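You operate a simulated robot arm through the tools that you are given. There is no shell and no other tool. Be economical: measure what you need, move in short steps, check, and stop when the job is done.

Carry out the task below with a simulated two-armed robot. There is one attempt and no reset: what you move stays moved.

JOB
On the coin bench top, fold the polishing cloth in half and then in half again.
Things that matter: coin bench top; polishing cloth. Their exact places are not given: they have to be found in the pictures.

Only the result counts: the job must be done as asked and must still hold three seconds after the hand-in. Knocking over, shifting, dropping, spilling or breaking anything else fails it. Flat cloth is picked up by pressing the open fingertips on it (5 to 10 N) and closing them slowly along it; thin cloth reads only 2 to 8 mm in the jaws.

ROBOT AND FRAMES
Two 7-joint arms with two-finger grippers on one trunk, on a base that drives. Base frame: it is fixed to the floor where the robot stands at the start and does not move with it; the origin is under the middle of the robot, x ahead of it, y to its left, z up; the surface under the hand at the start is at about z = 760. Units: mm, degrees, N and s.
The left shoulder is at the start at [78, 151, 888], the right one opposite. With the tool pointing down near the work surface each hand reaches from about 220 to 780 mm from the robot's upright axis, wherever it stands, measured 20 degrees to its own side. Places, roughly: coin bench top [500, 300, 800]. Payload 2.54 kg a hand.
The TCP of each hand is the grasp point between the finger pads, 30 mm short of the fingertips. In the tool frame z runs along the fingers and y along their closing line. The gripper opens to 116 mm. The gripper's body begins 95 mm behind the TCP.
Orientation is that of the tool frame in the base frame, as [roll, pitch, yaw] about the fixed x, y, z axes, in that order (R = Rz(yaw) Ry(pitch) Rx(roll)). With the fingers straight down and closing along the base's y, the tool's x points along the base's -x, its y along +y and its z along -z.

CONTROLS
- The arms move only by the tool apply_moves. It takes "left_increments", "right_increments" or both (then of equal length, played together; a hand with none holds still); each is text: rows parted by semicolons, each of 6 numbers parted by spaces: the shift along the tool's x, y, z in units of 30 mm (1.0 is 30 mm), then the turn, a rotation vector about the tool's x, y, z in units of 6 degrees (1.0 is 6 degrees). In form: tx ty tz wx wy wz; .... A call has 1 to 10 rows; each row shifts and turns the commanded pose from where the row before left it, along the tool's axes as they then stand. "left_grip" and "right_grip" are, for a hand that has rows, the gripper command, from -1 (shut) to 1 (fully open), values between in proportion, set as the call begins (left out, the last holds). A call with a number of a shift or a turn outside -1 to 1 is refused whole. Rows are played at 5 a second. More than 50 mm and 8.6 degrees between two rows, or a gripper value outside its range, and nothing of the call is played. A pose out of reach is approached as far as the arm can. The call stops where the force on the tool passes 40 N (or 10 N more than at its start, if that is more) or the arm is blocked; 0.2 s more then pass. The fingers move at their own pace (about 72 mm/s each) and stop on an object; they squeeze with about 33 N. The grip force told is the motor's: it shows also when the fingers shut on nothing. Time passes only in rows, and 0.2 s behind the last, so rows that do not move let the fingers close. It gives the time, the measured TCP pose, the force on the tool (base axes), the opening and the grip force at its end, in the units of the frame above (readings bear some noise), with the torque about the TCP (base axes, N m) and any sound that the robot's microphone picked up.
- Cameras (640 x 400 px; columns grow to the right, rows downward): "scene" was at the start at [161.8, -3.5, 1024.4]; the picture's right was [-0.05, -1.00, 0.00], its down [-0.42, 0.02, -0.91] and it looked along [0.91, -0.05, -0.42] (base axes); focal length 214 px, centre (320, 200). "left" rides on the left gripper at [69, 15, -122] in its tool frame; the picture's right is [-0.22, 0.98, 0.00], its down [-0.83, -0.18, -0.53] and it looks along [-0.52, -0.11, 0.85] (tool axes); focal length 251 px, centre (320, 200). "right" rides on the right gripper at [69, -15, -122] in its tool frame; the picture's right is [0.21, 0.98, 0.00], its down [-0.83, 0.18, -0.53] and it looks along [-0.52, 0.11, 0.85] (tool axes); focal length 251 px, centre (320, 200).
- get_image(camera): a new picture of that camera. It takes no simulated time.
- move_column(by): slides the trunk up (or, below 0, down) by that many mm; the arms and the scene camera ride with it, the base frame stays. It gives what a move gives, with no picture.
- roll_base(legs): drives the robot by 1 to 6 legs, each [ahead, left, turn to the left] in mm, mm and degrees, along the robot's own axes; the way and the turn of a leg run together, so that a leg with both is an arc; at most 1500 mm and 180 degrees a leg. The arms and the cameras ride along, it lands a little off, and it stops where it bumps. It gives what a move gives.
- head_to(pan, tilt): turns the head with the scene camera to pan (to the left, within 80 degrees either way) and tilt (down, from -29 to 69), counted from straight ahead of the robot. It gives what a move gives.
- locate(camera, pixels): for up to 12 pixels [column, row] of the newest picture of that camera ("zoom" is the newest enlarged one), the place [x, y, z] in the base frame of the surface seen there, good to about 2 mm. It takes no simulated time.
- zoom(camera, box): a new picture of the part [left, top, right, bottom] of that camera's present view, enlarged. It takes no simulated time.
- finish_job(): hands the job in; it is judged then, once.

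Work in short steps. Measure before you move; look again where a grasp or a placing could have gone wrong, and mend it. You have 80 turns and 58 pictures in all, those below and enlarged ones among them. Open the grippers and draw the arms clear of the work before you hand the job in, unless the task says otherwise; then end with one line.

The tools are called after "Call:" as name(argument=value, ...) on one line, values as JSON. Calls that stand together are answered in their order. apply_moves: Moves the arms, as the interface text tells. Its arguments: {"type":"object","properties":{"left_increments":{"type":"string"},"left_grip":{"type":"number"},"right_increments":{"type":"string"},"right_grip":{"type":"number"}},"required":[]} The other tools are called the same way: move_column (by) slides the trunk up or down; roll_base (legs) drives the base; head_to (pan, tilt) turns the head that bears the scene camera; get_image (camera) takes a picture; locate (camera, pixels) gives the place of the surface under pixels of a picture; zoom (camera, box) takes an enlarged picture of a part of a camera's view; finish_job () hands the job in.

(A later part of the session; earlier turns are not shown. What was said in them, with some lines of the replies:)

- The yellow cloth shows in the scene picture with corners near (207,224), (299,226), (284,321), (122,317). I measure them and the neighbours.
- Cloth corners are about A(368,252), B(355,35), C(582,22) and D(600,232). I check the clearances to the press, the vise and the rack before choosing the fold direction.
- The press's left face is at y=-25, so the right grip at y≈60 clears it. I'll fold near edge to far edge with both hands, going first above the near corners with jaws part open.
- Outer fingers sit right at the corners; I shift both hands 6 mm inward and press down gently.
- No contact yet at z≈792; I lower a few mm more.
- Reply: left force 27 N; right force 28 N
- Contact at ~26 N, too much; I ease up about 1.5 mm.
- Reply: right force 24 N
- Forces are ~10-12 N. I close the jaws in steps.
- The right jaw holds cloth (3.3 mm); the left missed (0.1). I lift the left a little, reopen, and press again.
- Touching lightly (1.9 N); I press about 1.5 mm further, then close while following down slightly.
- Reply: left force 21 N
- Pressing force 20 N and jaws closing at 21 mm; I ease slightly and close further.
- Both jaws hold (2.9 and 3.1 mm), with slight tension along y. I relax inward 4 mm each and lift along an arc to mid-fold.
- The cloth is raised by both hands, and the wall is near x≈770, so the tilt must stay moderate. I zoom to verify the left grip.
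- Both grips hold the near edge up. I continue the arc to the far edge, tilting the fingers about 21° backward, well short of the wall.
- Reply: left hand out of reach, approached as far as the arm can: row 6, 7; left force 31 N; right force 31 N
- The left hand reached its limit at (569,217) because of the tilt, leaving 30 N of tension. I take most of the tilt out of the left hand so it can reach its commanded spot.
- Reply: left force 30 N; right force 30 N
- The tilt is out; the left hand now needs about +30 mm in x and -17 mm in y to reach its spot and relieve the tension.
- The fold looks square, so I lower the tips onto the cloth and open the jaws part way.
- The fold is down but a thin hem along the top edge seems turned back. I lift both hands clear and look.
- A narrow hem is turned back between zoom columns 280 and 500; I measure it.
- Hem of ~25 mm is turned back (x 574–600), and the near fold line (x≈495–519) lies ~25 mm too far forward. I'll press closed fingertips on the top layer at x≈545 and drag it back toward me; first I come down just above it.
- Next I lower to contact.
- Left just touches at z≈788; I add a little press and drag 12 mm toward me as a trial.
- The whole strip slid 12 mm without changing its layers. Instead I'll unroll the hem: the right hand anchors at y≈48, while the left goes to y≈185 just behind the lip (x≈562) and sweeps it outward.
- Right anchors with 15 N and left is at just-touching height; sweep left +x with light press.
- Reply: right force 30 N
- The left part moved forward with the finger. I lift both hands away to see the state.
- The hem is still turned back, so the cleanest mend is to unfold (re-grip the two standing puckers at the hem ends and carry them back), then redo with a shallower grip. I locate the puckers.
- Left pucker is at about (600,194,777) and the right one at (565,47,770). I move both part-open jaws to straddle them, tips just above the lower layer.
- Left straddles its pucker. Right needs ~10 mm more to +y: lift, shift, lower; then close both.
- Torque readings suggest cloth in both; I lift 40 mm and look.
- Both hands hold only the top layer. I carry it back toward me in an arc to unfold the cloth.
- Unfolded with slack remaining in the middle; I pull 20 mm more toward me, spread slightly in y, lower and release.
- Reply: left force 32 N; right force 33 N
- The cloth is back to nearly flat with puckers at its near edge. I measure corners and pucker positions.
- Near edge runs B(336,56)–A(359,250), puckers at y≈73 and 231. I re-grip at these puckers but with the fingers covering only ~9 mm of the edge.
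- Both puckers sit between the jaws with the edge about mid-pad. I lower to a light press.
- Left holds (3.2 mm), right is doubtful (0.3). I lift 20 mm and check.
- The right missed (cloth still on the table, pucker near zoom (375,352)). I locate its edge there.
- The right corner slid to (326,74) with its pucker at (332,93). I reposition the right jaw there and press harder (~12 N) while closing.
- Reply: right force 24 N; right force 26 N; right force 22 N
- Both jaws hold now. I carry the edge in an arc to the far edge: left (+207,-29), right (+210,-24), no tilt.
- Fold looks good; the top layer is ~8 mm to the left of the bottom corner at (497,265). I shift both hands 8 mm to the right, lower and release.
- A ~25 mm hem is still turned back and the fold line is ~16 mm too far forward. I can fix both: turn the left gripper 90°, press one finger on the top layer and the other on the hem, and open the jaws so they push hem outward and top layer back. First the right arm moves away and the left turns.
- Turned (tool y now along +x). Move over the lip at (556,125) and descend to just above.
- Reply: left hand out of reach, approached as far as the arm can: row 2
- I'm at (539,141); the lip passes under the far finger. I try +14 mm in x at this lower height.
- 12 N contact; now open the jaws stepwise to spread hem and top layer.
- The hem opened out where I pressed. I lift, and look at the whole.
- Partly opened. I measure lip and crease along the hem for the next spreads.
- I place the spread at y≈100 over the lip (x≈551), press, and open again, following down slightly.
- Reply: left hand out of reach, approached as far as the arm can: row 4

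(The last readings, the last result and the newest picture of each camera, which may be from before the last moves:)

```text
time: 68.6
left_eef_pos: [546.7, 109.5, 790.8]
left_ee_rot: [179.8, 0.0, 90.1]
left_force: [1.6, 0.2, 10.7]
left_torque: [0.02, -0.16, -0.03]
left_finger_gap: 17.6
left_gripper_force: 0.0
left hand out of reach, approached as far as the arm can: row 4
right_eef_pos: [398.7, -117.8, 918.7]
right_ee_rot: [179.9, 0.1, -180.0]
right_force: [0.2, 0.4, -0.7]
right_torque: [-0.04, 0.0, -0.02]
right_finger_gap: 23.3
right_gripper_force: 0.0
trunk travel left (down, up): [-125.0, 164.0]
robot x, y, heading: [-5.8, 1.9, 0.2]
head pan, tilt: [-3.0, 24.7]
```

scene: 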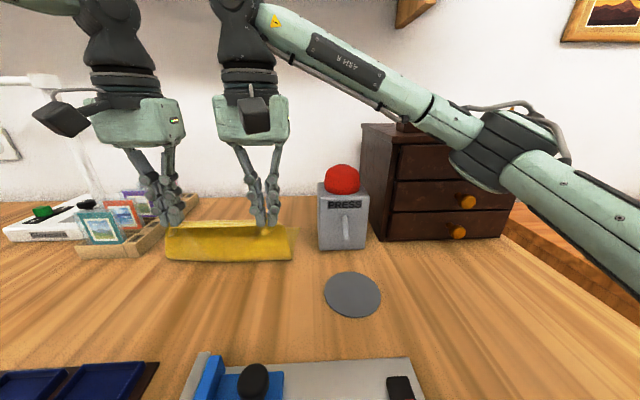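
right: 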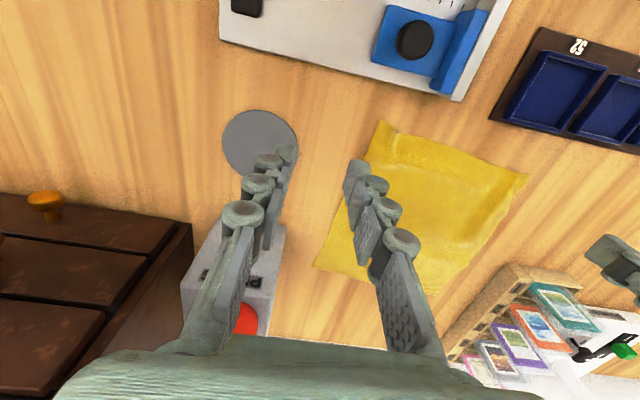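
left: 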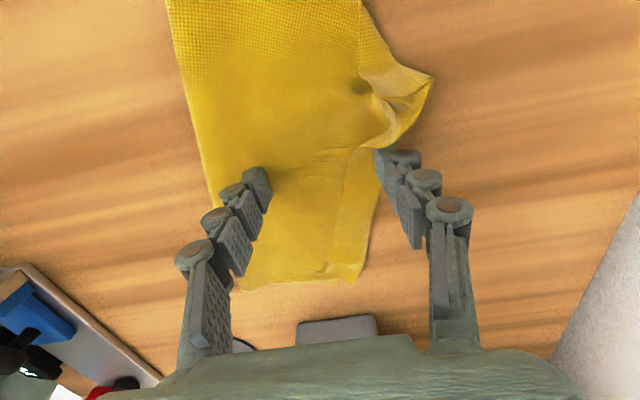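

Call:
apply_moves(left_increments="0 0 .03 0 0 0;0 0 0.02 0 0 0", left_grip=-0.4)

Call:
apply_moves(left_increments="0 0 .06 0 0 0;0 0 .04 0 0 0", left_grip=-0.1)

Call:
apply_moves(left_increments="0 0 .08 0 0 0;0 0 0.05 0 0 0", left_grip=0.2)

Call:
zoom(camera="scene", box=[150, 190, 330, 300])

```text
time: 69.2
left_eef_pos: [545.8, 108.4, 790.4]
left_ee_rot: [179.8, 0.2, 89.9]
left_force: [-0.6, 0.2, 14.1]
left_torque: [-0.02, 0.06, -0.01]
left_finger_gap: 36.1
left_gripper_force: 0.0
right_eef_pos: [399.1, -118.3, 919.2]
right_ee_rot: [-179.9, 0.1, -180.0]
right_force: [0.9, 0.7, -0.1]
right_torque: [0.0, -0.01, 0.0]
right_finger_gap: 23.1
right_gripper_force: 0.0
trunk travel left (down, up): [-125.0, 164.0]
robot x, y, heading: [-0.2, 1.6, -0.1]
head pan, tilt: [-3.0, 24.7]
```

```text
time: 69.8
left_eef_pos: [546.1, 109.1, 785.1]
left_ee_rot: [179.9, 0.0, 90.1]
left_force: [-0.1, -0.4, 4.5]
left_torque: [0.02, 0.0, 0.0]
left_finger_gap: 53.6
left_gripper_force: 0.1
right_eef_pos: [399.6, -118.0, 918.8]
right_ee_rot: [-179.9, 0.1, -179.9]
right_force: [0.2, -0.1, 0.2]
right_torque: [-0.01, 0.0, 0.01]
right_finger_gap: 23.1
right_gripper_force: 0.1
trunk travel left (down, up): [-125.0, 164.0]
robot x, y, heading: [0.5, 1.3, -0.2]
head pan, tilt: [-3.0, 24.7]
```

```text
time: 70.4
left_eef_pos: [545.9, 108.7, 781.9]
left_ee_rot: [179.9, 0.0, 90.1]
left_force: [0.3, -0.2, 3.5]
left_torque: [-0.02, -0.05, 0.01]
left_finger_gap: 71.9
left_gripper_force: 0.1
right_eef_pos: [399.2, -116.8, 917.8]
right_ee_rot: [-180.0, -0.1, 180.0]
right_force: [0.0, -0.8, -0.3]
right_torque: [0.01, -0.03, 0.02]
right_finger_gap: 23.3
right_gripper_force: 0.0
trunk travel left (down, up): [-125.0, 164.0]
robot x, y, heading: [0.6, -0.8, -0.4]
head pan, tilt: [-3.0, 24.7]
```

```text
3.56 times, centred on (240, 245) of scene
```

zoom: 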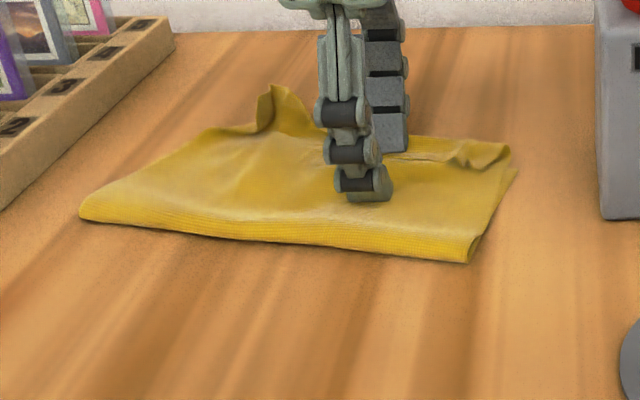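

Hem at y≈110 now lies outward. I lift a little, close to 18 mm, move to the standing pucker at y≈188 and press/open there.

Call:
apply_moves(left_increments="0 0 -.9 0 0 0;.3 0 -.9 0 0 0;.8 0.1 0 0 0 0;.8 .3 0 0 0 0;.75 .4 0 0 0 0;0 0.1 .4 0 0 0;0 0 .4 0 0 0;0 0 .4 0 0 0;0 0 0.25 0 0 0;0 0 0 0 0 0", left_grip=-0.69)

```text
time: 72.6
left_eef_pos: [572.8, 188.4, 790.8]
left_ee_rot: [-179.9, 0.0, 90.0]
left_force: [0.1, -0.2, 1.4]
left_torque: [-0.04, 0.02, -0.01]
left_finger_gap: 17.8
left_gripper_force: 0.0
right_eef_pos: [399.2, -118.5, 917.3]
right_ee_rot: [-179.9, -0.1, -179.9]
right_force: [-1.0, -0.4, 0.3]
right_torque: [-0.03, -0.03, -0.01]
right_finger_gap: 23.2
right_gripper_force: 0.0
trunk travel left (down, up): [-125.0, 164.0]
robot x, y, heading: [0.7, 1.0, 0.1]
head pan, tilt: [-3.0, 24.7]
```

Call:
apply_moves(left_increments="0 0 .04 0 0 0;0 0 0.02 0 0 0")

Call:
apply_moves(left_increments="0 0 .03 0 0 0;0 0 0.02 0 0 0", left_grip=-0.4)

Call:
apply_moves(left_increments="0 0 .06 0 0 0;0 0 .04 0 0 0", left_grip=-0.1)

Call:
apply_moves(left_increments="0 0 -.8 0 0 0;0 0 -1 0 0 0;0 -1 -1 0 0 0;0 -1 -1 0 0 0;0 -1 0 0 0 0;0 -.8 0 0 0 0")

Call:
zoom(camera="left", box=[150, 0, 550, 250])

Call:
zoom(camera="scene", box=[150, 190, 330, 300])

```text
time: 73.2
left_eef_pos: [573.0, 187.5, 790.8]
left_ee_rot: [179.8, 0.0, 90.0]
left_force: [-0.3, -0.2, 5.9]
left_torque: [-0.04, -0.05, -0.01]
left_finger_gap: 17.4
left_gripper_force: 0.1
right_eef_pos: [398.1, -118.9, 918.1]
right_ee_rot: [-180.0, 0.0, 179.9]
right_force: [-1.3, 1.0, 0.5]
right_torque: [0.01, -0.01, 0.01]
right_finger_gap: 23.2
right_gripper_force: 0.1
trunk travel left (down, up): [-125.0, 164.0]
robot x, y, heading: [0.2, -4.4, -0.0]
head pan, tilt: [-3.0, 24.7]
```

```text
time: 73.8
left_eef_pos: [572.7, 188.8, 790.8]
left_ee_rot: [179.8, 0.0, 90.1]
left_force: [-0.3, -0.8, 13.8]
left_torque: [-0.02, 0.06, 0.0]
left_finger_gap: 36.6
left_gripper_force: 3.6
right_eef_pos: [399.7, -118.7, 918.4]
right_ee_rot: [180.0, 0.0, -180.0]
right_force: [0.5, -0.8, 0.0]
right_torque: [-0.04, 0.01, -0.03]
right_finger_gap: 23.2
right_gripper_force: 0.0
trunk travel left (down, up): [-125.0, 164.0]
robot x, y, heading: [0.2, 2.6, -0.0]
head pan, tilt: [-3.0, 24.7]
```

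```text
time: 74.4
left_eef_pos: [573.0, 187.6, 786.7]
left_ee_rot: [179.9, 0.0, 90.0]
left_force: [0.4, -0.1, 4.0]
left_torque: [-0.02, -0.05, -0.02]
left_finger_gap: 53.5
left_gripper_force: 0.0
right_eef_pos: [399.3, -117.3, 918.1]
right_ee_rot: [-179.9, 0.0, -179.9]
right_force: [0.2, 0.1, -0.5]
right_torque: [-0.01, 0.01, 0.03]
right_finger_gap: 23.2
right_gripper_force: 0.0
trunk travel left (down, up): [-125.0, 164.0]
robot x, y, heading: [-3.8, -0.8, 0.1]
head pan, tilt: [-3.0, 24.7]
```

```text
time: 75.8
left_eef_pos: [459.2, 189.8, 899.8]
left_ee_rot: [179.9, 0.0, 90.1]
left_force: [0.1, -1.1, 0.4]
left_torque: [0.01, 0.05, 0.02]
left_finger_gap: 52.1
left_gripper_force: 0.1
right_eef_pos: [399.7, -118.1, 918.5]
right_ee_rot: [-180.0, 0.0, -179.9]
right_force: [-0.3, -0.1, -0.1]
right_torque: [-0.01, -0.02, -0.05]
right_finger_gap: 23.3
right_gripper_force: 0.1
trunk travel left (down, up): [-125.0, 164.0]
robot x, y, heading: [-0.1, -0.1, -0.3]
head pan, tilt: [-3.0, 24.7]
```

```text
1.60 times, centred on (350, 125) of left
```

zoom: 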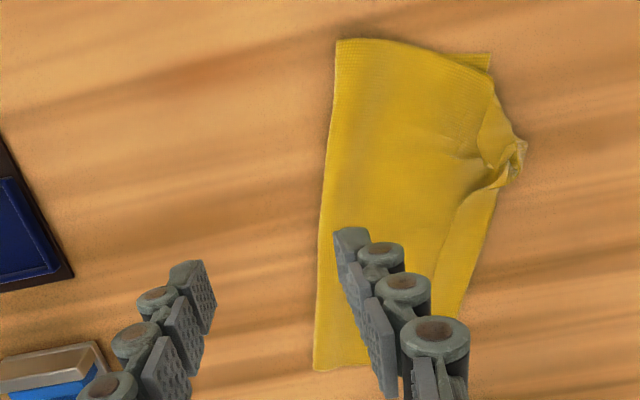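

```text
3.56 times, centred on (240, 245) of scene
```

zoom: 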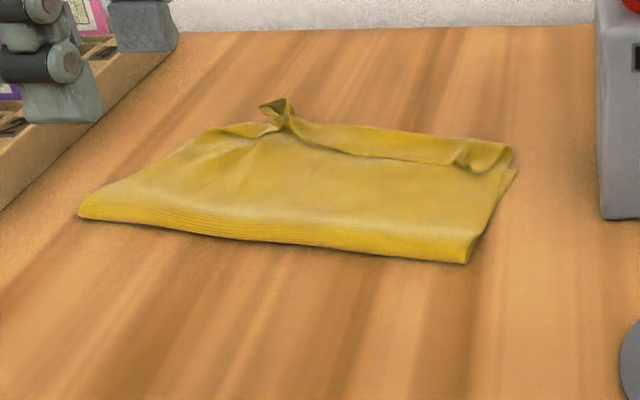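

The strip is a good half (some puckers at the far edge). For the second fold I'll pinch both layers at the middle of the left short edge with the left hand. I measure that edge and the card heights.

Call:
locate(camera="left", pixels=[[362, 27], [380, 27], [400, 29], [420, 33], [440, 36], [454, 38], [355, 80], [445, 60]])

Call:
locate(camera="scene", pixels=[[90, 214], [120, 202], [145, 191], [172, 249], [205, 227], [288, 247], [294, 227]])

```text
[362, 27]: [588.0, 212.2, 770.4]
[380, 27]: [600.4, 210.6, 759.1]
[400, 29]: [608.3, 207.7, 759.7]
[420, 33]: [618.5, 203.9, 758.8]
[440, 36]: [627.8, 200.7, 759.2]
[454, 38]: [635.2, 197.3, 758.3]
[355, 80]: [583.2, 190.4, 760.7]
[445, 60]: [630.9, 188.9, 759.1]
```

```text
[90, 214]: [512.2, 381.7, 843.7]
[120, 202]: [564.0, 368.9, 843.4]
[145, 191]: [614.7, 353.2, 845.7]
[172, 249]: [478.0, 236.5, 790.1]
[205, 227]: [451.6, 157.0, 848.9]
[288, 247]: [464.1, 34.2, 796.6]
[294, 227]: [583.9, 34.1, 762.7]
```

Those left pixels referred to an older picture; I locate in the newest zoom instead.

Call:
locate(camera="zoom", pixels=[[84, 212], [115, 190], [150, 166], [180, 147], [207, 131], [235, 130], [270, 235], [466, 258], [495, 215], [515, 175], [505, 150], [380, 135]])

```text
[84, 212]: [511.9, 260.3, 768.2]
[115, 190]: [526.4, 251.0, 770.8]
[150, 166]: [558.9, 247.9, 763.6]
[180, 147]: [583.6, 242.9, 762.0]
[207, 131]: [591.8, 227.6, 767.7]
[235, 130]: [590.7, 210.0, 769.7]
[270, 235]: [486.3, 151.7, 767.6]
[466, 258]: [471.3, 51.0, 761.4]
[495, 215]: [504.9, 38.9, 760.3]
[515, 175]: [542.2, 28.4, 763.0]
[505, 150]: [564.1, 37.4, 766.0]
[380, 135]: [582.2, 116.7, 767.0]
```

Left edge runs (512,260)–(588,240), middle ≈(550,249). I bring the left hand (closing along x) over it with ~12 mm of coverage.

Call:
apply_moves(left_increments=".47 .5 .8 0 0 0;.47 .5 .8 0 0 0;.47 .5 .6 0 0 0;.47 .5 .4 0 0 0;0 .5 .3 0 0 0;0 .45 .3 0 0 0;0 0 .2 0 0 0;0 0 0 0 0 0", left_grip=-0.52)

Call:
zoom(camera="left", box=[180, 80, 500, 280])

```text
time: 77.6
left_eef_pos: [547.4, 243.5, 798.4]
left_ee_rot: [-180.0, 0.0, 90.1]
left_force: [-0.7, -0.8, 0.1]
left_torque: [0.02, -0.01, 0.0]
left_finger_gap: 27.8
left_gripper_force: 0.1
right_eef_pos: [398.9, -118.4, 918.0]
right_ee_rot: [179.9, -0.1, 180.0]
right_force: [-0.1, 0.3, 0.1]
right_torque: [0.01, 0.0, -0.02]
right_finger_gap: 23.1
right_gripper_force: 0.2
trunk travel left (down, up): [-125.0, 164.0]
robot x, y, heading: [-1.6, 0.9, -0.2]
head pan, tilt: [-3.0, 24.7]
```

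```text
2.00 times, centred on (340, 180) of left
```

zoom: 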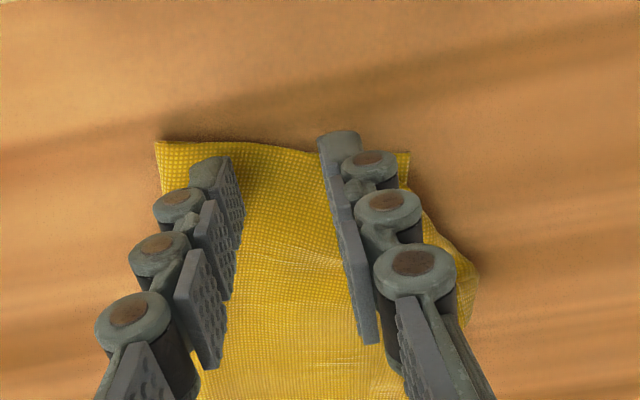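

Fingers straddle mid-edge nicely. I press to ~12-15 N.

Call:
apply_moves(left_increments="0 0 .15 0 0 0;0 0 .1 0 0 0;0 0 .05 0 0 0;0 0 0 0 0 0")

```text
time: 78.6
left_eef_pos: [547.2, 244.1, 791.4]
left_ee_rot: [179.7, -0.1, 90.1]
left_force: [-0.5, 2.0, 17.6]
left_torque: [0.04, 0.09, -0.02]
left_finger_gap: 29.0
left_gripper_force: 1.0
right_eef_pos: [399.4, -118.8, 918.5]
right_ee_rot: [-180.0, 0.1, -180.0]
right_force: [0.4, 0.0, 0.2]
right_torque: [0.06, -0.03, 0.02]
right_finger_gap: 23.3
right_gripper_force: 0.1
trunk travel left (down, up): [-125.0, 164.0]
robot x, y, heading: [0.7, -0.8, 0.1]
head pan, tilt: [-3.0, 24.7]
```

17.6 N, good for two layers. Close slowly, following down a touch, then lift 25 mm and look.

Call:
apply_moves(left_increments="0 0 0.01 0 0 0;0 0 0 0 0 0", left_grip=-0.68)

Call:
apply_moves(left_increments="0 0 0.01 0 0 0;0 0 0 0 0 0", left_grip=-0.84)

Call:
apply_moves(left_increments="0 0 0 0 0 0;0 0 0 0 0 0;0 0 0 0 0 0", left_grip=-1)

Call:
apply_moves(left_increments="-.1 0 -.4 0 0 0;-.2 0 -.5 0 0 0;0 0 0 0 0 0")

Call:
zoom(camera="scene", box=[130, 170, 310, 280])

```text
time: 79.2
left_eef_pos: [548.3, 244.6, 790.2]
left_ee_rot: [179.8, 0.0, 90.1]
left_force: [-0.6, 0.3, 19.6]
left_torque: [0.02, 0.08, -0.01]
left_finger_gap: 19.1
left_gripper_force: 0.0
right_eef_pos: [398.3, -118.1, 919.8]
right_ee_rot: [179.9, 0.1, -180.0]
right_force: [0.3, -0.1, 0.2]
right_torque: [-0.01, -0.01, -0.03]
right_finger_gap: 23.3
right_gripper_force: 0.1
trunk travel left (down, up): [-125.0, 164.0]
robot x, y, heading: [-1.9, 0.6, -0.0]
head pan, tilt: [-3.0, 24.7]
```

```text
time: 79.8
left_eef_pos: [548.2, 243.8, 789.9]
left_ee_rot: [179.8, 0.0, 90.1]
left_force: [3.3, 1.2, 18.0]
left_torque: [0.04, -0.11, -0.01]
left_finger_gap: 8.6
left_gripper_force: 0.1
right_eef_pos: [398.9, -118.8, 917.6]
right_ee_rot: [179.9, 0.1, 180.0]
right_force: [0.1, 0.1, 0.3]
right_torque: [-0.02, 0.03, -0.03]
right_finger_gap: 22.9
right_gripper_force: 0.1
trunk travel left (down, up): [-125.0, 164.0]
robot x, y, heading: [-0.7, -4.1, 0.0]
head pan, tilt: [-3.0, 24.7]
```

```text
time: 80.6
left_eef_pos: [547.6, 242.9, 789.7]
left_ee_rot: [179.8, 0.0, 90.1]
left_force: [1.2, -0.9, 10.8]
left_torque: [0.03, 0.2, 0.03]
left_finger_gap: 4.8
left_gripper_force: 33.1
right_eef_pos: [398.7, -118.8, 919.1]
right_ee_rot: [-180.0, 0.1, 180.0]
right_force: [-0.5, 0.5, -0.6]
right_torque: [-0.03, -0.04, 0.01]
right_finger_gap: 23.1
right_gripper_force: 0.1
trunk travel left (down, up): [-125.0, 164.0]
robot x, y, heading: [-1.2, -5.3, 0.1]
head pan, tilt: [-3.0, 24.7]
```

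```text
time: 81.4
left_eef_pos: [546.9, 236.2, 814.3]
left_ee_rot: [-179.9, -0.1, 90.1]
left_force: [0.2, -0.2, -1.2]
left_torque: [0.03, 0.02, -0.02]
left_finger_gap: 4.8
left_gripper_force: 32.2
right_eef_pos: [399.3, -117.3, 918.1]
right_ee_rot: [-179.9, 0.0, 180.0]
right_force: [-0.3, -0.3, -0.9]
right_torque: [-0.02, -0.02, -0.03]
right_finger_gap: 23.3
right_gripper_force: 0.1
trunk travel left (down, up): [-125.0, 164.0]
robot x, y, heading: [-0.6, 3.3, 0.1]
head pan, tilt: [-3.0, 24.7]
```

```text
3.56 times, centred on (220, 225) of scene
```

zoom: 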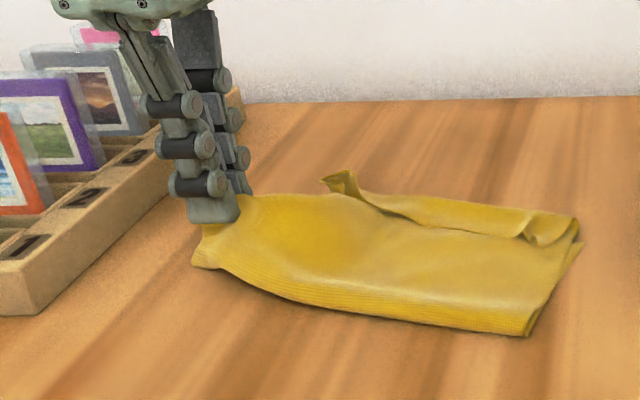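

Both layers seem lifted (gap 4.8 mm). I carry the edge in an arc to the right short edge.

Call:
apply_moves(left_increments="-.81 -.114 -.67 0 0 0;-.81 -.114 -.5 0 0 0;-.81 -.114 -.27 0 0 0;-.81 -.114 .07 0 0 0;-.81 -.114 .4 0 0 0;-.81 -.114 .73 0 0 0;-.81 -.114 .75 0 0 0;0 0 0 0 0 0")

Call:
zoom(camera="scene", box=[150, 180, 330, 290])

```text
time: 83.2
left_eef_pos: [521.2, 94.8, 812.0]
left_ee_rot: [179.9, 0.0, 90.2]
left_force: [0.7, 0.5, 2.1]
left_torque: [-0.03, 0.06, 0.0]
left_finger_gap: 1.2
left_gripper_force: 31.9
left hand out of reach, approached as far as the arm can: row 6, 7
right_eef_pos: [399.2, -119.1, 918.2]
right_ee_rot: [180.0, -0.1, -180.0]
right_force: [0.2, 0.1, 0.5]
right_torque: [-0.01, 0.01, 0.02]
right_finger_gap: 23.3
right_gripper_force: 0.0
trunk travel left (down, up): [-125.0, 164.0]
robot x, y, heading: [2.3, 2.0, 0.0]
head pan, tilt: [-3.0, 24.7]
```

```text
3.56 times, centred on (240, 235) of scene
```

zoom: 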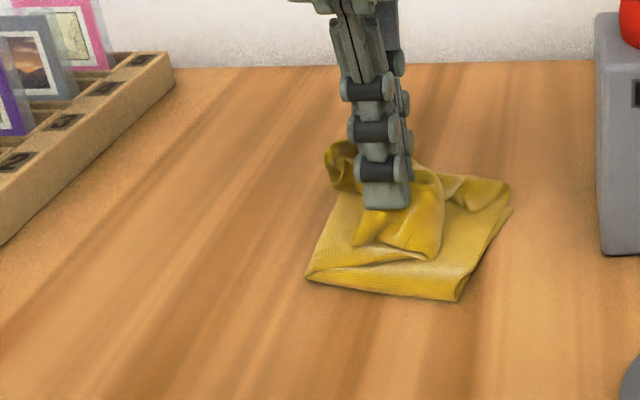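

The left arm's wrist limits it at y≈95. I roll the base 30 mm to the right, which carries the hand the rest of the way.

Call:
roll_base(legs=[[0, -32, 0]])

Call:
apply_moves(left_increments="0 0 .3 0 0 0;0 0 .3 0 0 0;0 0 0 0 0 0")

Call:
zoom(camera="scene", box=[140, 180, 320, 290])

```text
time: 84.2
left_eef_pos: [520.8, 63.7, 812.9]
left_ee_rot: [180.0, 0.0, 90.1]
left_force: [-0.7, 0.1, 0.0]
left_torque: [0.0, 0.0, 0.03]
left_finger_gap: 4.0
left_gripper_force: 30.2
right_eef_pos: [399.0, -149.7, 917.8]
right_ee_rot: [-180.0, 0.0, 180.0]
right_force: [-0.6, -0.2, 0.5]
right_torque: [0.0, -0.01, 0.02]
right_finger_gap: 23.1
right_gripper_force: 0.0
trunk travel left (down, up): [-125.0, 164.0]
robot x, y, heading: [-3.5, -31.9, -0.1]
head pan, tilt: [-3.0, 24.7]
```

```text
time: 85.0
left_eef_pos: [520.3, 63.7, 795.2]
left_ee_rot: [180.0, 0.0, 90.1]
left_force: [0.1, -0.4, -1.3]
left_torque: [0.06, -0.06, 0.0]
left_finger_gap: 4.8
left_gripper_force: 37.8
right_eef_pos: [398.8, -148.6, 918.6]
right_ee_rot: [179.9, 0.0, 179.9]
right_force: [0.7, -0.1, 0.0]
right_torque: [-0.02, 0.01, -0.02]
right_finger_gap: 23.1
right_gripper_force: 0.0
trunk travel left (down, up): [-125.0, 164.0]
robot x, y, heading: [-0.7, -32.6, -0.1]
head pan, tilt: [-3.0, 24.7]
```

```text
3.56 times, centred on (230, 235) of scene
```

zoom: 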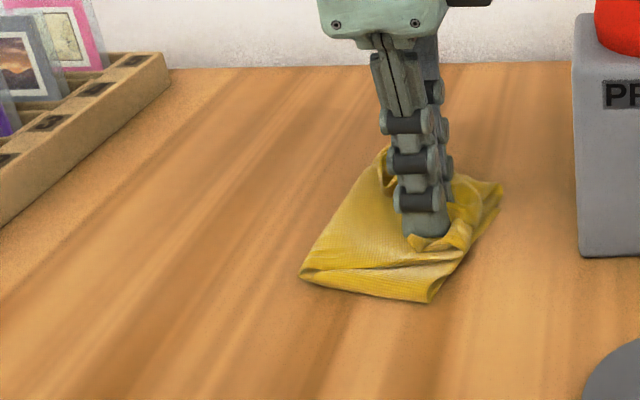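

The second fold has come over to the right edge. I lower slightly, open gently and lift straight up.

Call:
apply_moves(left_increments="0 0 .1 0 0 0;0 0 0 0 0 0")

Call:
apply_moves(left_increments="0 0 0 0 0 0;0 0 0 0 0 0;0 0 -.5 0 0 0;0 0 -1 0 0 0;0 0 -1 0 0 0;.5 -.5 -1 0 0 0;1 -1 0 0 0 0;1 -1 0 0 0 0", left_grip=-0.6)

Call:
zoom(camera="scene", box=[190, 190, 320, 280])

```text
time: 85.6
left_eef_pos: [521.0, 63.4, 791.9]
left_ee_rot: [179.9, 0.0, 90.1]
left_force: [-0.2, 0.2, 2.1]
left_torque: [0.02, -0.02, 0.0]
left_finger_gap: 4.5
left_gripper_force: 32.2
right_eef_pos: [399.2, -150.0, 918.5]
right_ee_rot: [180.0, 0.0, -180.0]
right_force: [0.0, -0.8, -1.2]
right_torque: [0.0, 0.03, 0.0]
right_finger_gap: 23.4
right_gripper_force: 0.1
trunk travel left (down, up): [-125.0, 164.0]
robot x, y, heading: [0.9, -30.4, 0.1]
head pan, tilt: [-3.0, 24.7]
```

```text
time: 87.4
left_eef_pos: [444.4, 140.8, 865.0]
left_ee_rot: [-179.9, 0.0, 90.2]
left_force: [0.7, -0.3, -0.2]
left_torque: [-0.01, 0.01, -0.02]
left_finger_gap: 23.3
left_gripper_force: 0.0
left hand out of reach, approached as far as the arm can: row 5
right_eef_pos: [399.4, -149.3, 918.6]
right_ee_rot: [-180.0, 0.0, 180.0]
right_force: [0.7, 0.3, 0.1]
right_torque: [-0.02, 0.02, 0.02]
right_finger_gap: 23.2
right_gripper_force: 0.1
trunk travel left (down, up): [-125.0, 164.0]
robot x, y, heading: [4.3, -31.9, -0.2]
head pan, tilt: [-3.0, 24.7]
```

```text
4.44 times, centred on (255, 235) of scene
```

zoom: 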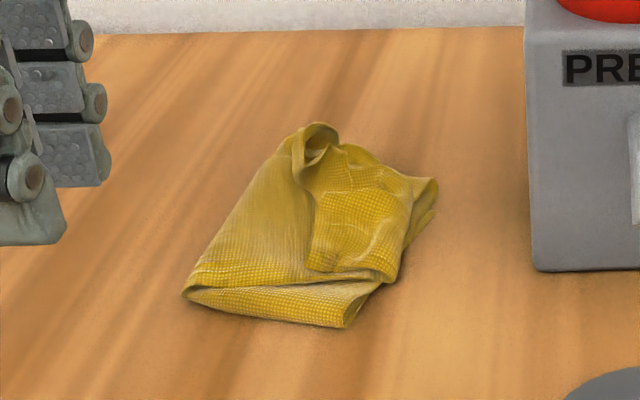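

The cloth is now a compact quarter with a turned-back flap on top (lip near zoom (315,235)). I measure it, to spread the flap back with the right hand (which closes along y).

Call:
locate(camera="zoom", pixels=[[187, 290], [340, 322], [395, 275], [435, 185], [320, 128], [312, 190], [312, 265], [340, 230], [385, 220], [260, 230], [385, 265], [360, 150]])

```text
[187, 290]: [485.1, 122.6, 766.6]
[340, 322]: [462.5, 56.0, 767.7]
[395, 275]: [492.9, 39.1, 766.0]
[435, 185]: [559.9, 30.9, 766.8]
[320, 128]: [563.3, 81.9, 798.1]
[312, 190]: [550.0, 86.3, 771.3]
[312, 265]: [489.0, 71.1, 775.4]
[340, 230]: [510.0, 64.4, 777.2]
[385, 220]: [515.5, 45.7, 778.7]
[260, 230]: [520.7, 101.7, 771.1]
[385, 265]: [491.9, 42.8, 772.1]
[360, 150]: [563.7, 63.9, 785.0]
```

Footprint is about 105 x 95 mm, with a 35 mm flap turned back and a loop standing at (563,82,798). I move the left hand away and bring the right hand over the lip.

Call:
apply_moves(left_increments="1 0 -.5 0 0 0;1 0 -.5 0 0 0;1 -.5 -.5 0 0 0;1 -.5 -.5 0 0 0;1 0 0 0 0 0;0 0 0 0 0 0;0 0 0 0 0 0;0 0 0 0 0 0;0 0 0 0 0 0;0 0 0 0 0 0", right_increments="0 0 0 0 0 0;0 .9 0 0 0 0;0 .95 0 0 0 0;0 .95 0 0 0 0;0 .95 0 0 0 0;0 .95 0 0 0 0;0 .95 0 0 0 0;0 .95 0 0 0 0;-.5 .87 0 0 0 0;-.5 0 0 0 0 0", right_grip=-0.69)

Call:
apply_moves(right_increments="-.9 0 0 0 0 0;-.9 0 0 0 0 0;-.85 0 .8 0 0 0;0 0 1 0 0 0;0 0 1 0 0 0;0 0 .5 0 0 0;0 0 0 0 0 0")

Call:
zoom(camera="right", box=[160, 40, 480, 240])

```text
time: 89.6
left_eef_pos: [414.2, 291.5, 925.9]
left_ee_rot: [-179.9, 0.0, 90.1]
left_force: [-0.3, 0.6, 0.8]
left_torque: [0.0, -0.01, 0.0]
left_finger_gap: 23.2
left_gripper_force: 0.1
right_eef_pos: [430.6, 75.6, 917.2]
right_ee_rot: [180.0, 0.1, -180.0]
right_force: [0.9, -0.6, 0.2]
right_torque: [-0.01, 0.0, 0.02]
right_finger_gap: 18.1
right_gripper_force: 0.0
trunk travel left (down, up): [-125.0, 164.0]
robot x, y, heading: [-0.4, -32.8, -0.2]
head pan, tilt: [-3.0, 24.7]
```

```text
time: 91.2
left_eef_pos: [413.8, 290.3, 925.8]
left_ee_rot: [-180.0, 0.1, 90.1]
left_force: [0.7, 0.5, -0.7]
left_torque: [-0.03, 0.01, 0.03]
left_finger_gap: 23.4
left_gripper_force: 0.0
right_eef_pos: [510.0, 74.2, 818.7]
right_ee_rot: [-180.0, 0.0, -179.9]
right_force: [-0.2, 0.4, -0.7]
right_torque: [0.0, -0.01, 0.01]
right_finger_gap: 18.1
right_gripper_force: 0.1
trunk travel left (down, up): [-125.0, 164.0]
robot x, y, heading: [1.0, -28.7, 0.0]
head pan, tilt: [-3.0, 24.7]
```

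```text
2.00 times, centred on (320, 140) of right
```

zoom: 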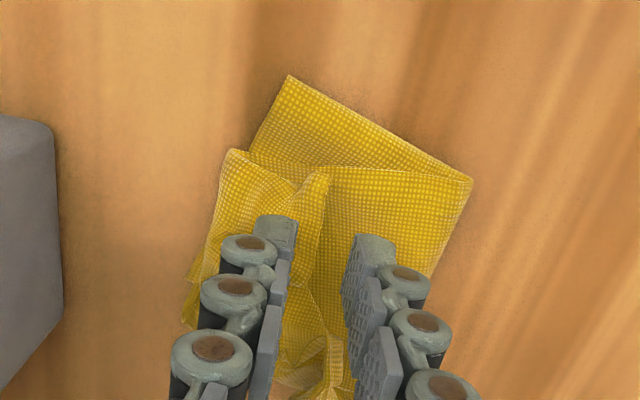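

Well placed: lip between the fingers, left-in-picture finger over the flap. I lower to contact.

Call:
apply_moves(right_increments="0 0 .3 0 0 0;0 0 .25 0 0 0;0 0 .15 0 0 0;0 0 .1 0 0 0;0 0 0 0 0 0")

```text
time: 92.4
left_eef_pos: [413.2, 291.3, 926.5]
left_ee_rot: [-180.0, 0.1, 90.1]
left_force: [0.0, -0.1, -0.5]
left_torque: [0.01, -0.02, -0.04]
left_finger_gap: 23.3
left_gripper_force: 0.1
right_eef_pos: [509.8, 74.3, 796.4]
right_ee_rot: [180.0, 0.0, -180.0]
right_force: [-0.1, 0.0, -0.6]
right_torque: [-0.02, 0.0, 0.0]
right_finger_gap: 17.9
right_gripper_force: 0.1
trunk travel left (down, up): [-125.0, 164.0]
robot x, y, heading: [-3.0, -33.5, -0.2]
head pan, tilt: [-3.0, 24.7]
```

Call:
apply_moves(right_increments="0 0 .07 0 0 0;0 0 .06 0 0 0;0 0 0 0 0 0")

Call:
apply_moves(right_increments="0 0 .05 0 0 0;0 0 0 0 0 0")

```text
time: 93.2
left_eef_pos: [413.8, 290.0, 927.0]
left_ee_rot: [179.9, 0.0, 90.1]
left_force: [-0.4, -0.1, 0.1]
left_torque: [-0.01, -0.02, 0.02]
left_finger_gap: 23.5
left_gripper_force: 0.2
right_eef_pos: [508.1, 73.8, 792.6]
right_ee_rot: [179.9, 0.1, -179.9]
right_force: [0.0, -1.2, 10.3]
right_torque: [-0.2, -0.11, 0.0]
right_finger_gap: 18.3
right_gripper_force: 0.1
trunk travel left (down, up): [-125.0, 164.0]
robot x, y, heading: [-0.5, -31.5, 0.2]
head pan, tilt: [-3.0, 24.7]
```

```text
time: 93.8
left_eef_pos: [412.9, 289.8, 927.9]
left_ee_rot: [179.9, -0.1, 90.0]
left_force: [-0.1, -0.4, 0.4]
left_torque: [-0.02, -0.03, 0.0]
left_finger_gap: 23.0
left_gripper_force: 0.1
right_eef_pos: [508.0, 73.0, 790.8]
right_ee_rot: [179.9, 0.2, -180.0]
right_force: [1.2, -2.9, 18.0]
right_torque: [-0.24, -0.1, -0.01]
right_finger_gap: 18.6
right_gripper_force: 0.0
trunk travel left (down, up): [-125.0, 164.0]
robot x, y, heading: [-1.2, -31.9, -0.2]
head pan, tilt: [-3.0, 24.7]
```

18 N — a bit firm; I open the jaws in steps, to ~52 mm, following only slightly, then lift and look.

Call:
apply_moves(right_increments="0 0 0 0 0 0;0 0 0 0 0 0", right_grip=-0.4)

Call:
apply_moves(right_increments="0 0 .04 0 0 0;0 0 .03 0 0 0", right_grip=-0.1)

Call:
apply_moves(right_increments="0 0 -.7 0 0 0;0 0 -1 0 0 0;.5 0 -1 0 0 0;1 0 -1 0 0 0;1 0 0 0 0 0")

Call:
zoom(camera="scene", box=[190, 190, 320, 280])

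```text
time: 94.4
left_eef_pos: [412.7, 289.9, 925.7]
left_ee_rot: [179.9, -0.1, 90.1]
left_force: [0.6, 0.8, -0.9]
left_torque: [0.01, -0.03, -0.03]
left_finger_gap: 23.2
left_gripper_force: 0.0
right_eef_pos: [507.8, 73.8, 789.5]
right_ee_rot: [-179.9, 0.0, -179.9]
right_force: [0.3, 1.1, 8.2]
right_torque: [0.03, -0.02, -0.01]
right_finger_gap: 36.5
right_gripper_force: 0.0
trunk travel left (down, up): [-125.0, 164.0]
robot x, y, heading: [-0.5, -30.2, -0.2]
head pan, tilt: [-3.0, 24.7]
```

```text
time: 95.0
left_eef_pos: [414.1, 288.9, 925.6]
left_ee_rot: [180.0, 0.0, 90.1]
left_force: [-0.7, 0.0, -0.2]
left_torque: [-0.02, 0.01, -0.02]
left_finger_gap: 23.3
left_gripper_force: 0.1
right_eef_pos: [507.9, 73.4, 788.3]
right_ee_rot: [180.0, 0.0, -179.9]
right_force: [0.0, -0.2, 4.3]
right_torque: [0.01, 0.06, -0.03]
right_finger_gap: 54.9
right_gripper_force: 2.7
trunk travel left (down, up): [-125.0, 164.0]
robot x, y, heading: [-0.6, -33.1, 0.4]
head pan, tilt: [-3.0, 24.7]
```

```text
time: 96.2
left_eef_pos: [414.4, 290.4, 925.8]
left_ee_rot: [180.0, 0.0, 90.1]
left_force: [-0.8, -0.1, 0.2]
left_torque: [-0.01, -0.01, 0.01]
left_finger_gap: 23.2
left_gripper_force: 0.0
right_eef_pos: [433.4, 74.9, 901.0]
right_ee_rot: [180.0, 0.0, 180.0]
right_force: [0.0, 0.2, -0.2]
right_torque: [-0.03, -0.03, 0.0]
right_finger_gap: 52.2
right_gripper_force: 0.2
trunk travel left (down, up): [-125.0, 164.0]
robot x, y, heading: [-1.9, -35.8, -0.0]
head pan, tilt: [-3.0, 24.7]
```

```text
4.44 times, centred on (255, 235) of scene
```

zoom: 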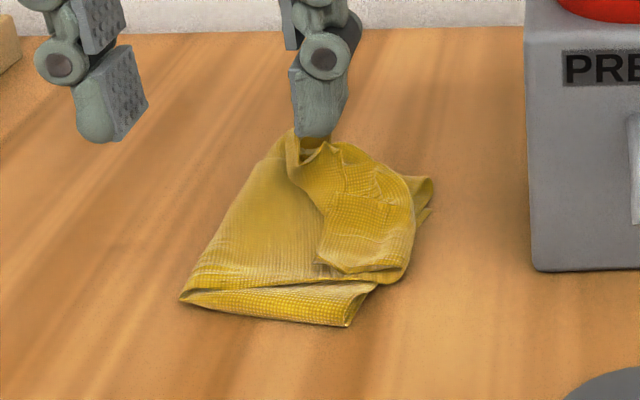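

Slightly flatter and compact. Now I press the standing loop at about (560,80) down with closed right fingers.

Call:
apply_moves(right_increments="-.9 0 0 0 0 0;-.9 0 0 0 0 0;-.9 0 0 0 0 0;-.9 0 0 0 0 0;-.6 0.1 0.6 0 0 0;0 0 .9 0 0 0;0 0 .8 0 0 0;0 0 .7 0 0 0;0 0 .45 0 0 0;0 0 .15 0 0 0", right_grip=-0.85)

Call:
apply_moves(right_increments="0 0 .08 0 0 0;0 0 .04 0 0 0;0 0 0 0 0 0;0 0 0 0 0 0")

```text
time: 98.4
left_eef_pos: [413.8, 289.4, 926.4]
left_ee_rot: [179.9, 0.1, 90.2]
left_force: [-0.4, -0.2, 0.2]
left_torque: [-0.01, -0.01, 0.04]
left_finger_gap: 22.9
left_gripper_force: 0.2
right_eef_pos: [558.8, 76.4, 792.1]
right_ee_rot: [179.9, 0.2, 179.9]
right_force: [1.1, -0.6, 11.4]
right_torque: [0.1, -0.03, -0.02]
right_finger_gap: 7.9
right_gripper_force: 0.0
trunk travel left (down, up): [-125.0, 164.0]
robot x, y, heading: [1.1, -35.3, 0.0]
head pan, tilt: [-3.0, 24.7]
```

```text
time: 99.4
left_eef_pos: [411.7, 290.4, 927.3]
left_ee_rot: [179.7, 0.0, 90.1]
left_force: [0.0, 0.1, -0.1]
left_torque: [0.04, -0.01, 0.01]
left_finger_gap: 23.0
left_gripper_force: 0.0
right_eef_pos: [557.2, 78.1, 792.3]
right_ee_rot: [179.7, 0.4, 180.0]
right_force: [6.5, 3.5, 37.1]
right_torque: [0.25, -0.15, 0.01]
right_finger_gap: 8.6
right_gripper_force: 0.1
trunk travel left (down, up): [-125.0, 164.0]
robot x, y, heading: [-1.4, -30.6, -0.0]
head pan, tilt: [-3.0, 24.7]
```

The loop is pressed with 37 N. I lift off straight up and look again.

Call:
apply_moves(right_increments="0 0 -.4 0 0 0;0 0 -1 0 0 0;0 0 -1 0 0 0;.3 0 -1 0 0 0;1 0 -.5 0 0 0;1 0 0 0 0 0;1 0 0 0 0 0;1 0 0 0 0 0")

Call:
zoom(camera="scene", box=[190, 190, 320, 280])

Call:
locate(camera="zoom", pixels=[[185, 297], [348, 322], [405, 275], [430, 190], [428, 215], [300, 135], [345, 150], [320, 265], [380, 200]])

```text
time: 101.2
left_eef_pos: [413.3, 291.2, 925.1]
left_ee_rot: [-179.9, 0.1, 90.1]
left_force: [-0.1, -0.4, -0.5]
left_torque: [0.03, 0.0, 0.0]
left_finger_gap: 23.2
left_gripper_force: 0.1
right_eef_pos: [429.0, 77.2, 903.7]
right_ee_rot: [-180.0, 0.0, -180.0]
right_force: [0.1, 0.0, 0.0]
right_torque: [-0.04, -0.03, -0.01]
right_finger_gap: 8.4
right_gripper_force: 0.0
trunk travel left (down, up): [-125.0, 164.0]
robot x, y, heading: [2.8, -31.4, 0.1]
head pan, tilt: [-3.0, 24.7]
```

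```text
4.44 times, centred on (255, 235) of scene
```

zoom: 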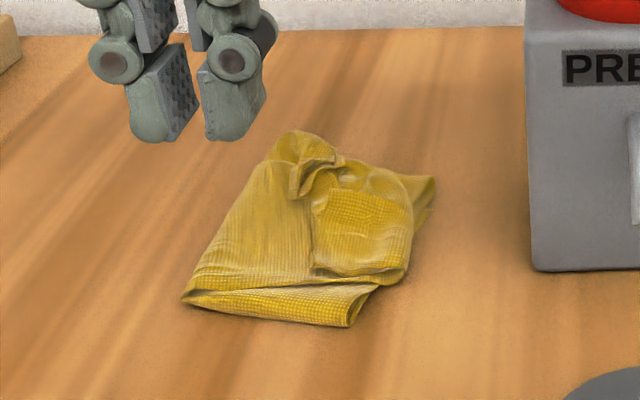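

```text
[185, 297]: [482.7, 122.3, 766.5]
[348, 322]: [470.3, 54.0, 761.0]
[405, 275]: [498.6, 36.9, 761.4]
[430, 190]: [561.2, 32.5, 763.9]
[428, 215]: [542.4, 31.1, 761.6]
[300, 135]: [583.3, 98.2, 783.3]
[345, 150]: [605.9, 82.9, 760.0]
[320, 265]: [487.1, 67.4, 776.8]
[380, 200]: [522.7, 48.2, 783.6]
```

Height is down to ~20 mm, footprint about 115 x 95 mm (a quarter). One more flattening press on the flap at (518,55).

Call:
apply_moves(right_increments="-.9 -.4 0 0 0 0;-1 -.35 0 0 0 0;-1 0 .5 0 0 0;0 0 1 0 0 0;0 0 1 0 0 0;0 0 .8 0 0 0;0 0 .3 0 0 0;0 0 .15 0 0 0;0 0 .08 0 0 0;0 0 0 0 0 0")

Call:
apply_moves(right_increments="0 0 -.4 0 0 0;0 0 -1 0 0 0;0 0 -1 0 0 0;.3 0 -1 0 0 0;1 0 -.5 0 0 0;1 -.8 0 0 0 0;1 -.9 0 0 0 0;1 -.9 0 0 0 0;0 -.9 0 0 0 0;0 -.9 0 0 0 0", right_grip=0.5)

Call:
zoom(camera="scene", box=[150, 170, 350, 300])

```text
time: 103.4
left_eef_pos: [413.3, 290.2, 926.4]
left_ee_rot: [179.9, 0.0, 90.2]
left_force: [-0.8, 0.5, 1.0]
left_torque: [-0.01, 0.01, 0.0]
left_finger_gap: 23.5
left_gripper_force: 0.0
right_eef_pos: [517.6, 55.9, 792.4]
right_ee_rot: [179.7, 0.3, -180.0]
right_force: [3.4, 2.4, 25.4]
right_torque: [0.21, -0.19, -0.03]
right_finger_gap: 8.4
right_gripper_force: 0.1
trunk travel left (down, up): [-125.0, 164.0]
robot x, y, heading: [0.3, -30.8, -0.1]
head pan, tilt: [-3.0, 24.7]
```

```text
time: 105.6
left_eef_pos: [412.8, 289.9, 926.0]
left_ee_rot: [180.0, 0.0, 90.1]
left_force: [-0.5, 0.5, 0.4]
left_torque: [-0.02, 0.03, -0.01]
left_finger_gap: 23.0
left_gripper_force: 0.0
right_eef_pos: [390.6, -77.7, 907.4]
right_ee_rot: [179.9, 0.0, 180.0]
right_force: [-0.6, 0.8, -0.2]
right_torque: [-0.01, 0.02, 0.03]
right_finger_gap: 87.3
right_gripper_force: 0.1
trunk travel left (down, up): [-125.0, 164.0]
robot x, y, heading: [-0.3, -34.3, -0.4]
head pan, tilt: [-3.0, 24.7]
```

```text
3.08 times, centred on (250, 235) of scene
5 turns are left
```

zoom: 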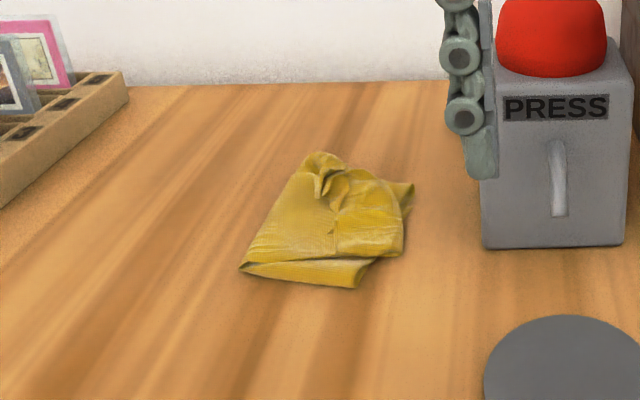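

The cloth lies folded into a flat quarter packet, nothing else was moved, and both arms are clear. I open the left gripper, then hand in.

Call:
apply_moves(left_increments="0 0 0 0 0 0;0 0 0 0 0 0", left_grip=0.5)

Call:
finish_job()

```text
time: 106.2
left_eef_pos: [414.5, 290.1, 926.1]
left_ee_rot: [-179.9, 0.0, 90.1]
left_force: [-0.7, 0.0, 0.7]
left_torque: [0.02, -0.02, -0.01]
left_finger_gap: 87.4
left_gripper_force: 0.3
right_eef_pos: [390.0, -76.3, 907.0]
right_ee_rot: [-180.0, 0.0, 180.0]
right_force: [-0.4, -0.1, -0.6]
right_torque: [0.02, -0.01, -0.03]
right_finger_gap: 87.0
right_gripper_force: 0.1
trunk travel left (down, up): [-125.0, 164.0]
robot x, y, heading: [2.3, -33.6, -0.1]
head pan, tilt: [-3.0, 24.7]
```

```text
The job is handed in.
```

I folded the polishing cloth in half twice on the coin bench top and handed the job in; it is now a packet of about 115 x 95 mm, roughly a quarter of its flat area, but not a crisp fold: a flap of about 35 mm is turned back on top, some puckers remain, and the layers are off by up to about 15 mm at one edge.
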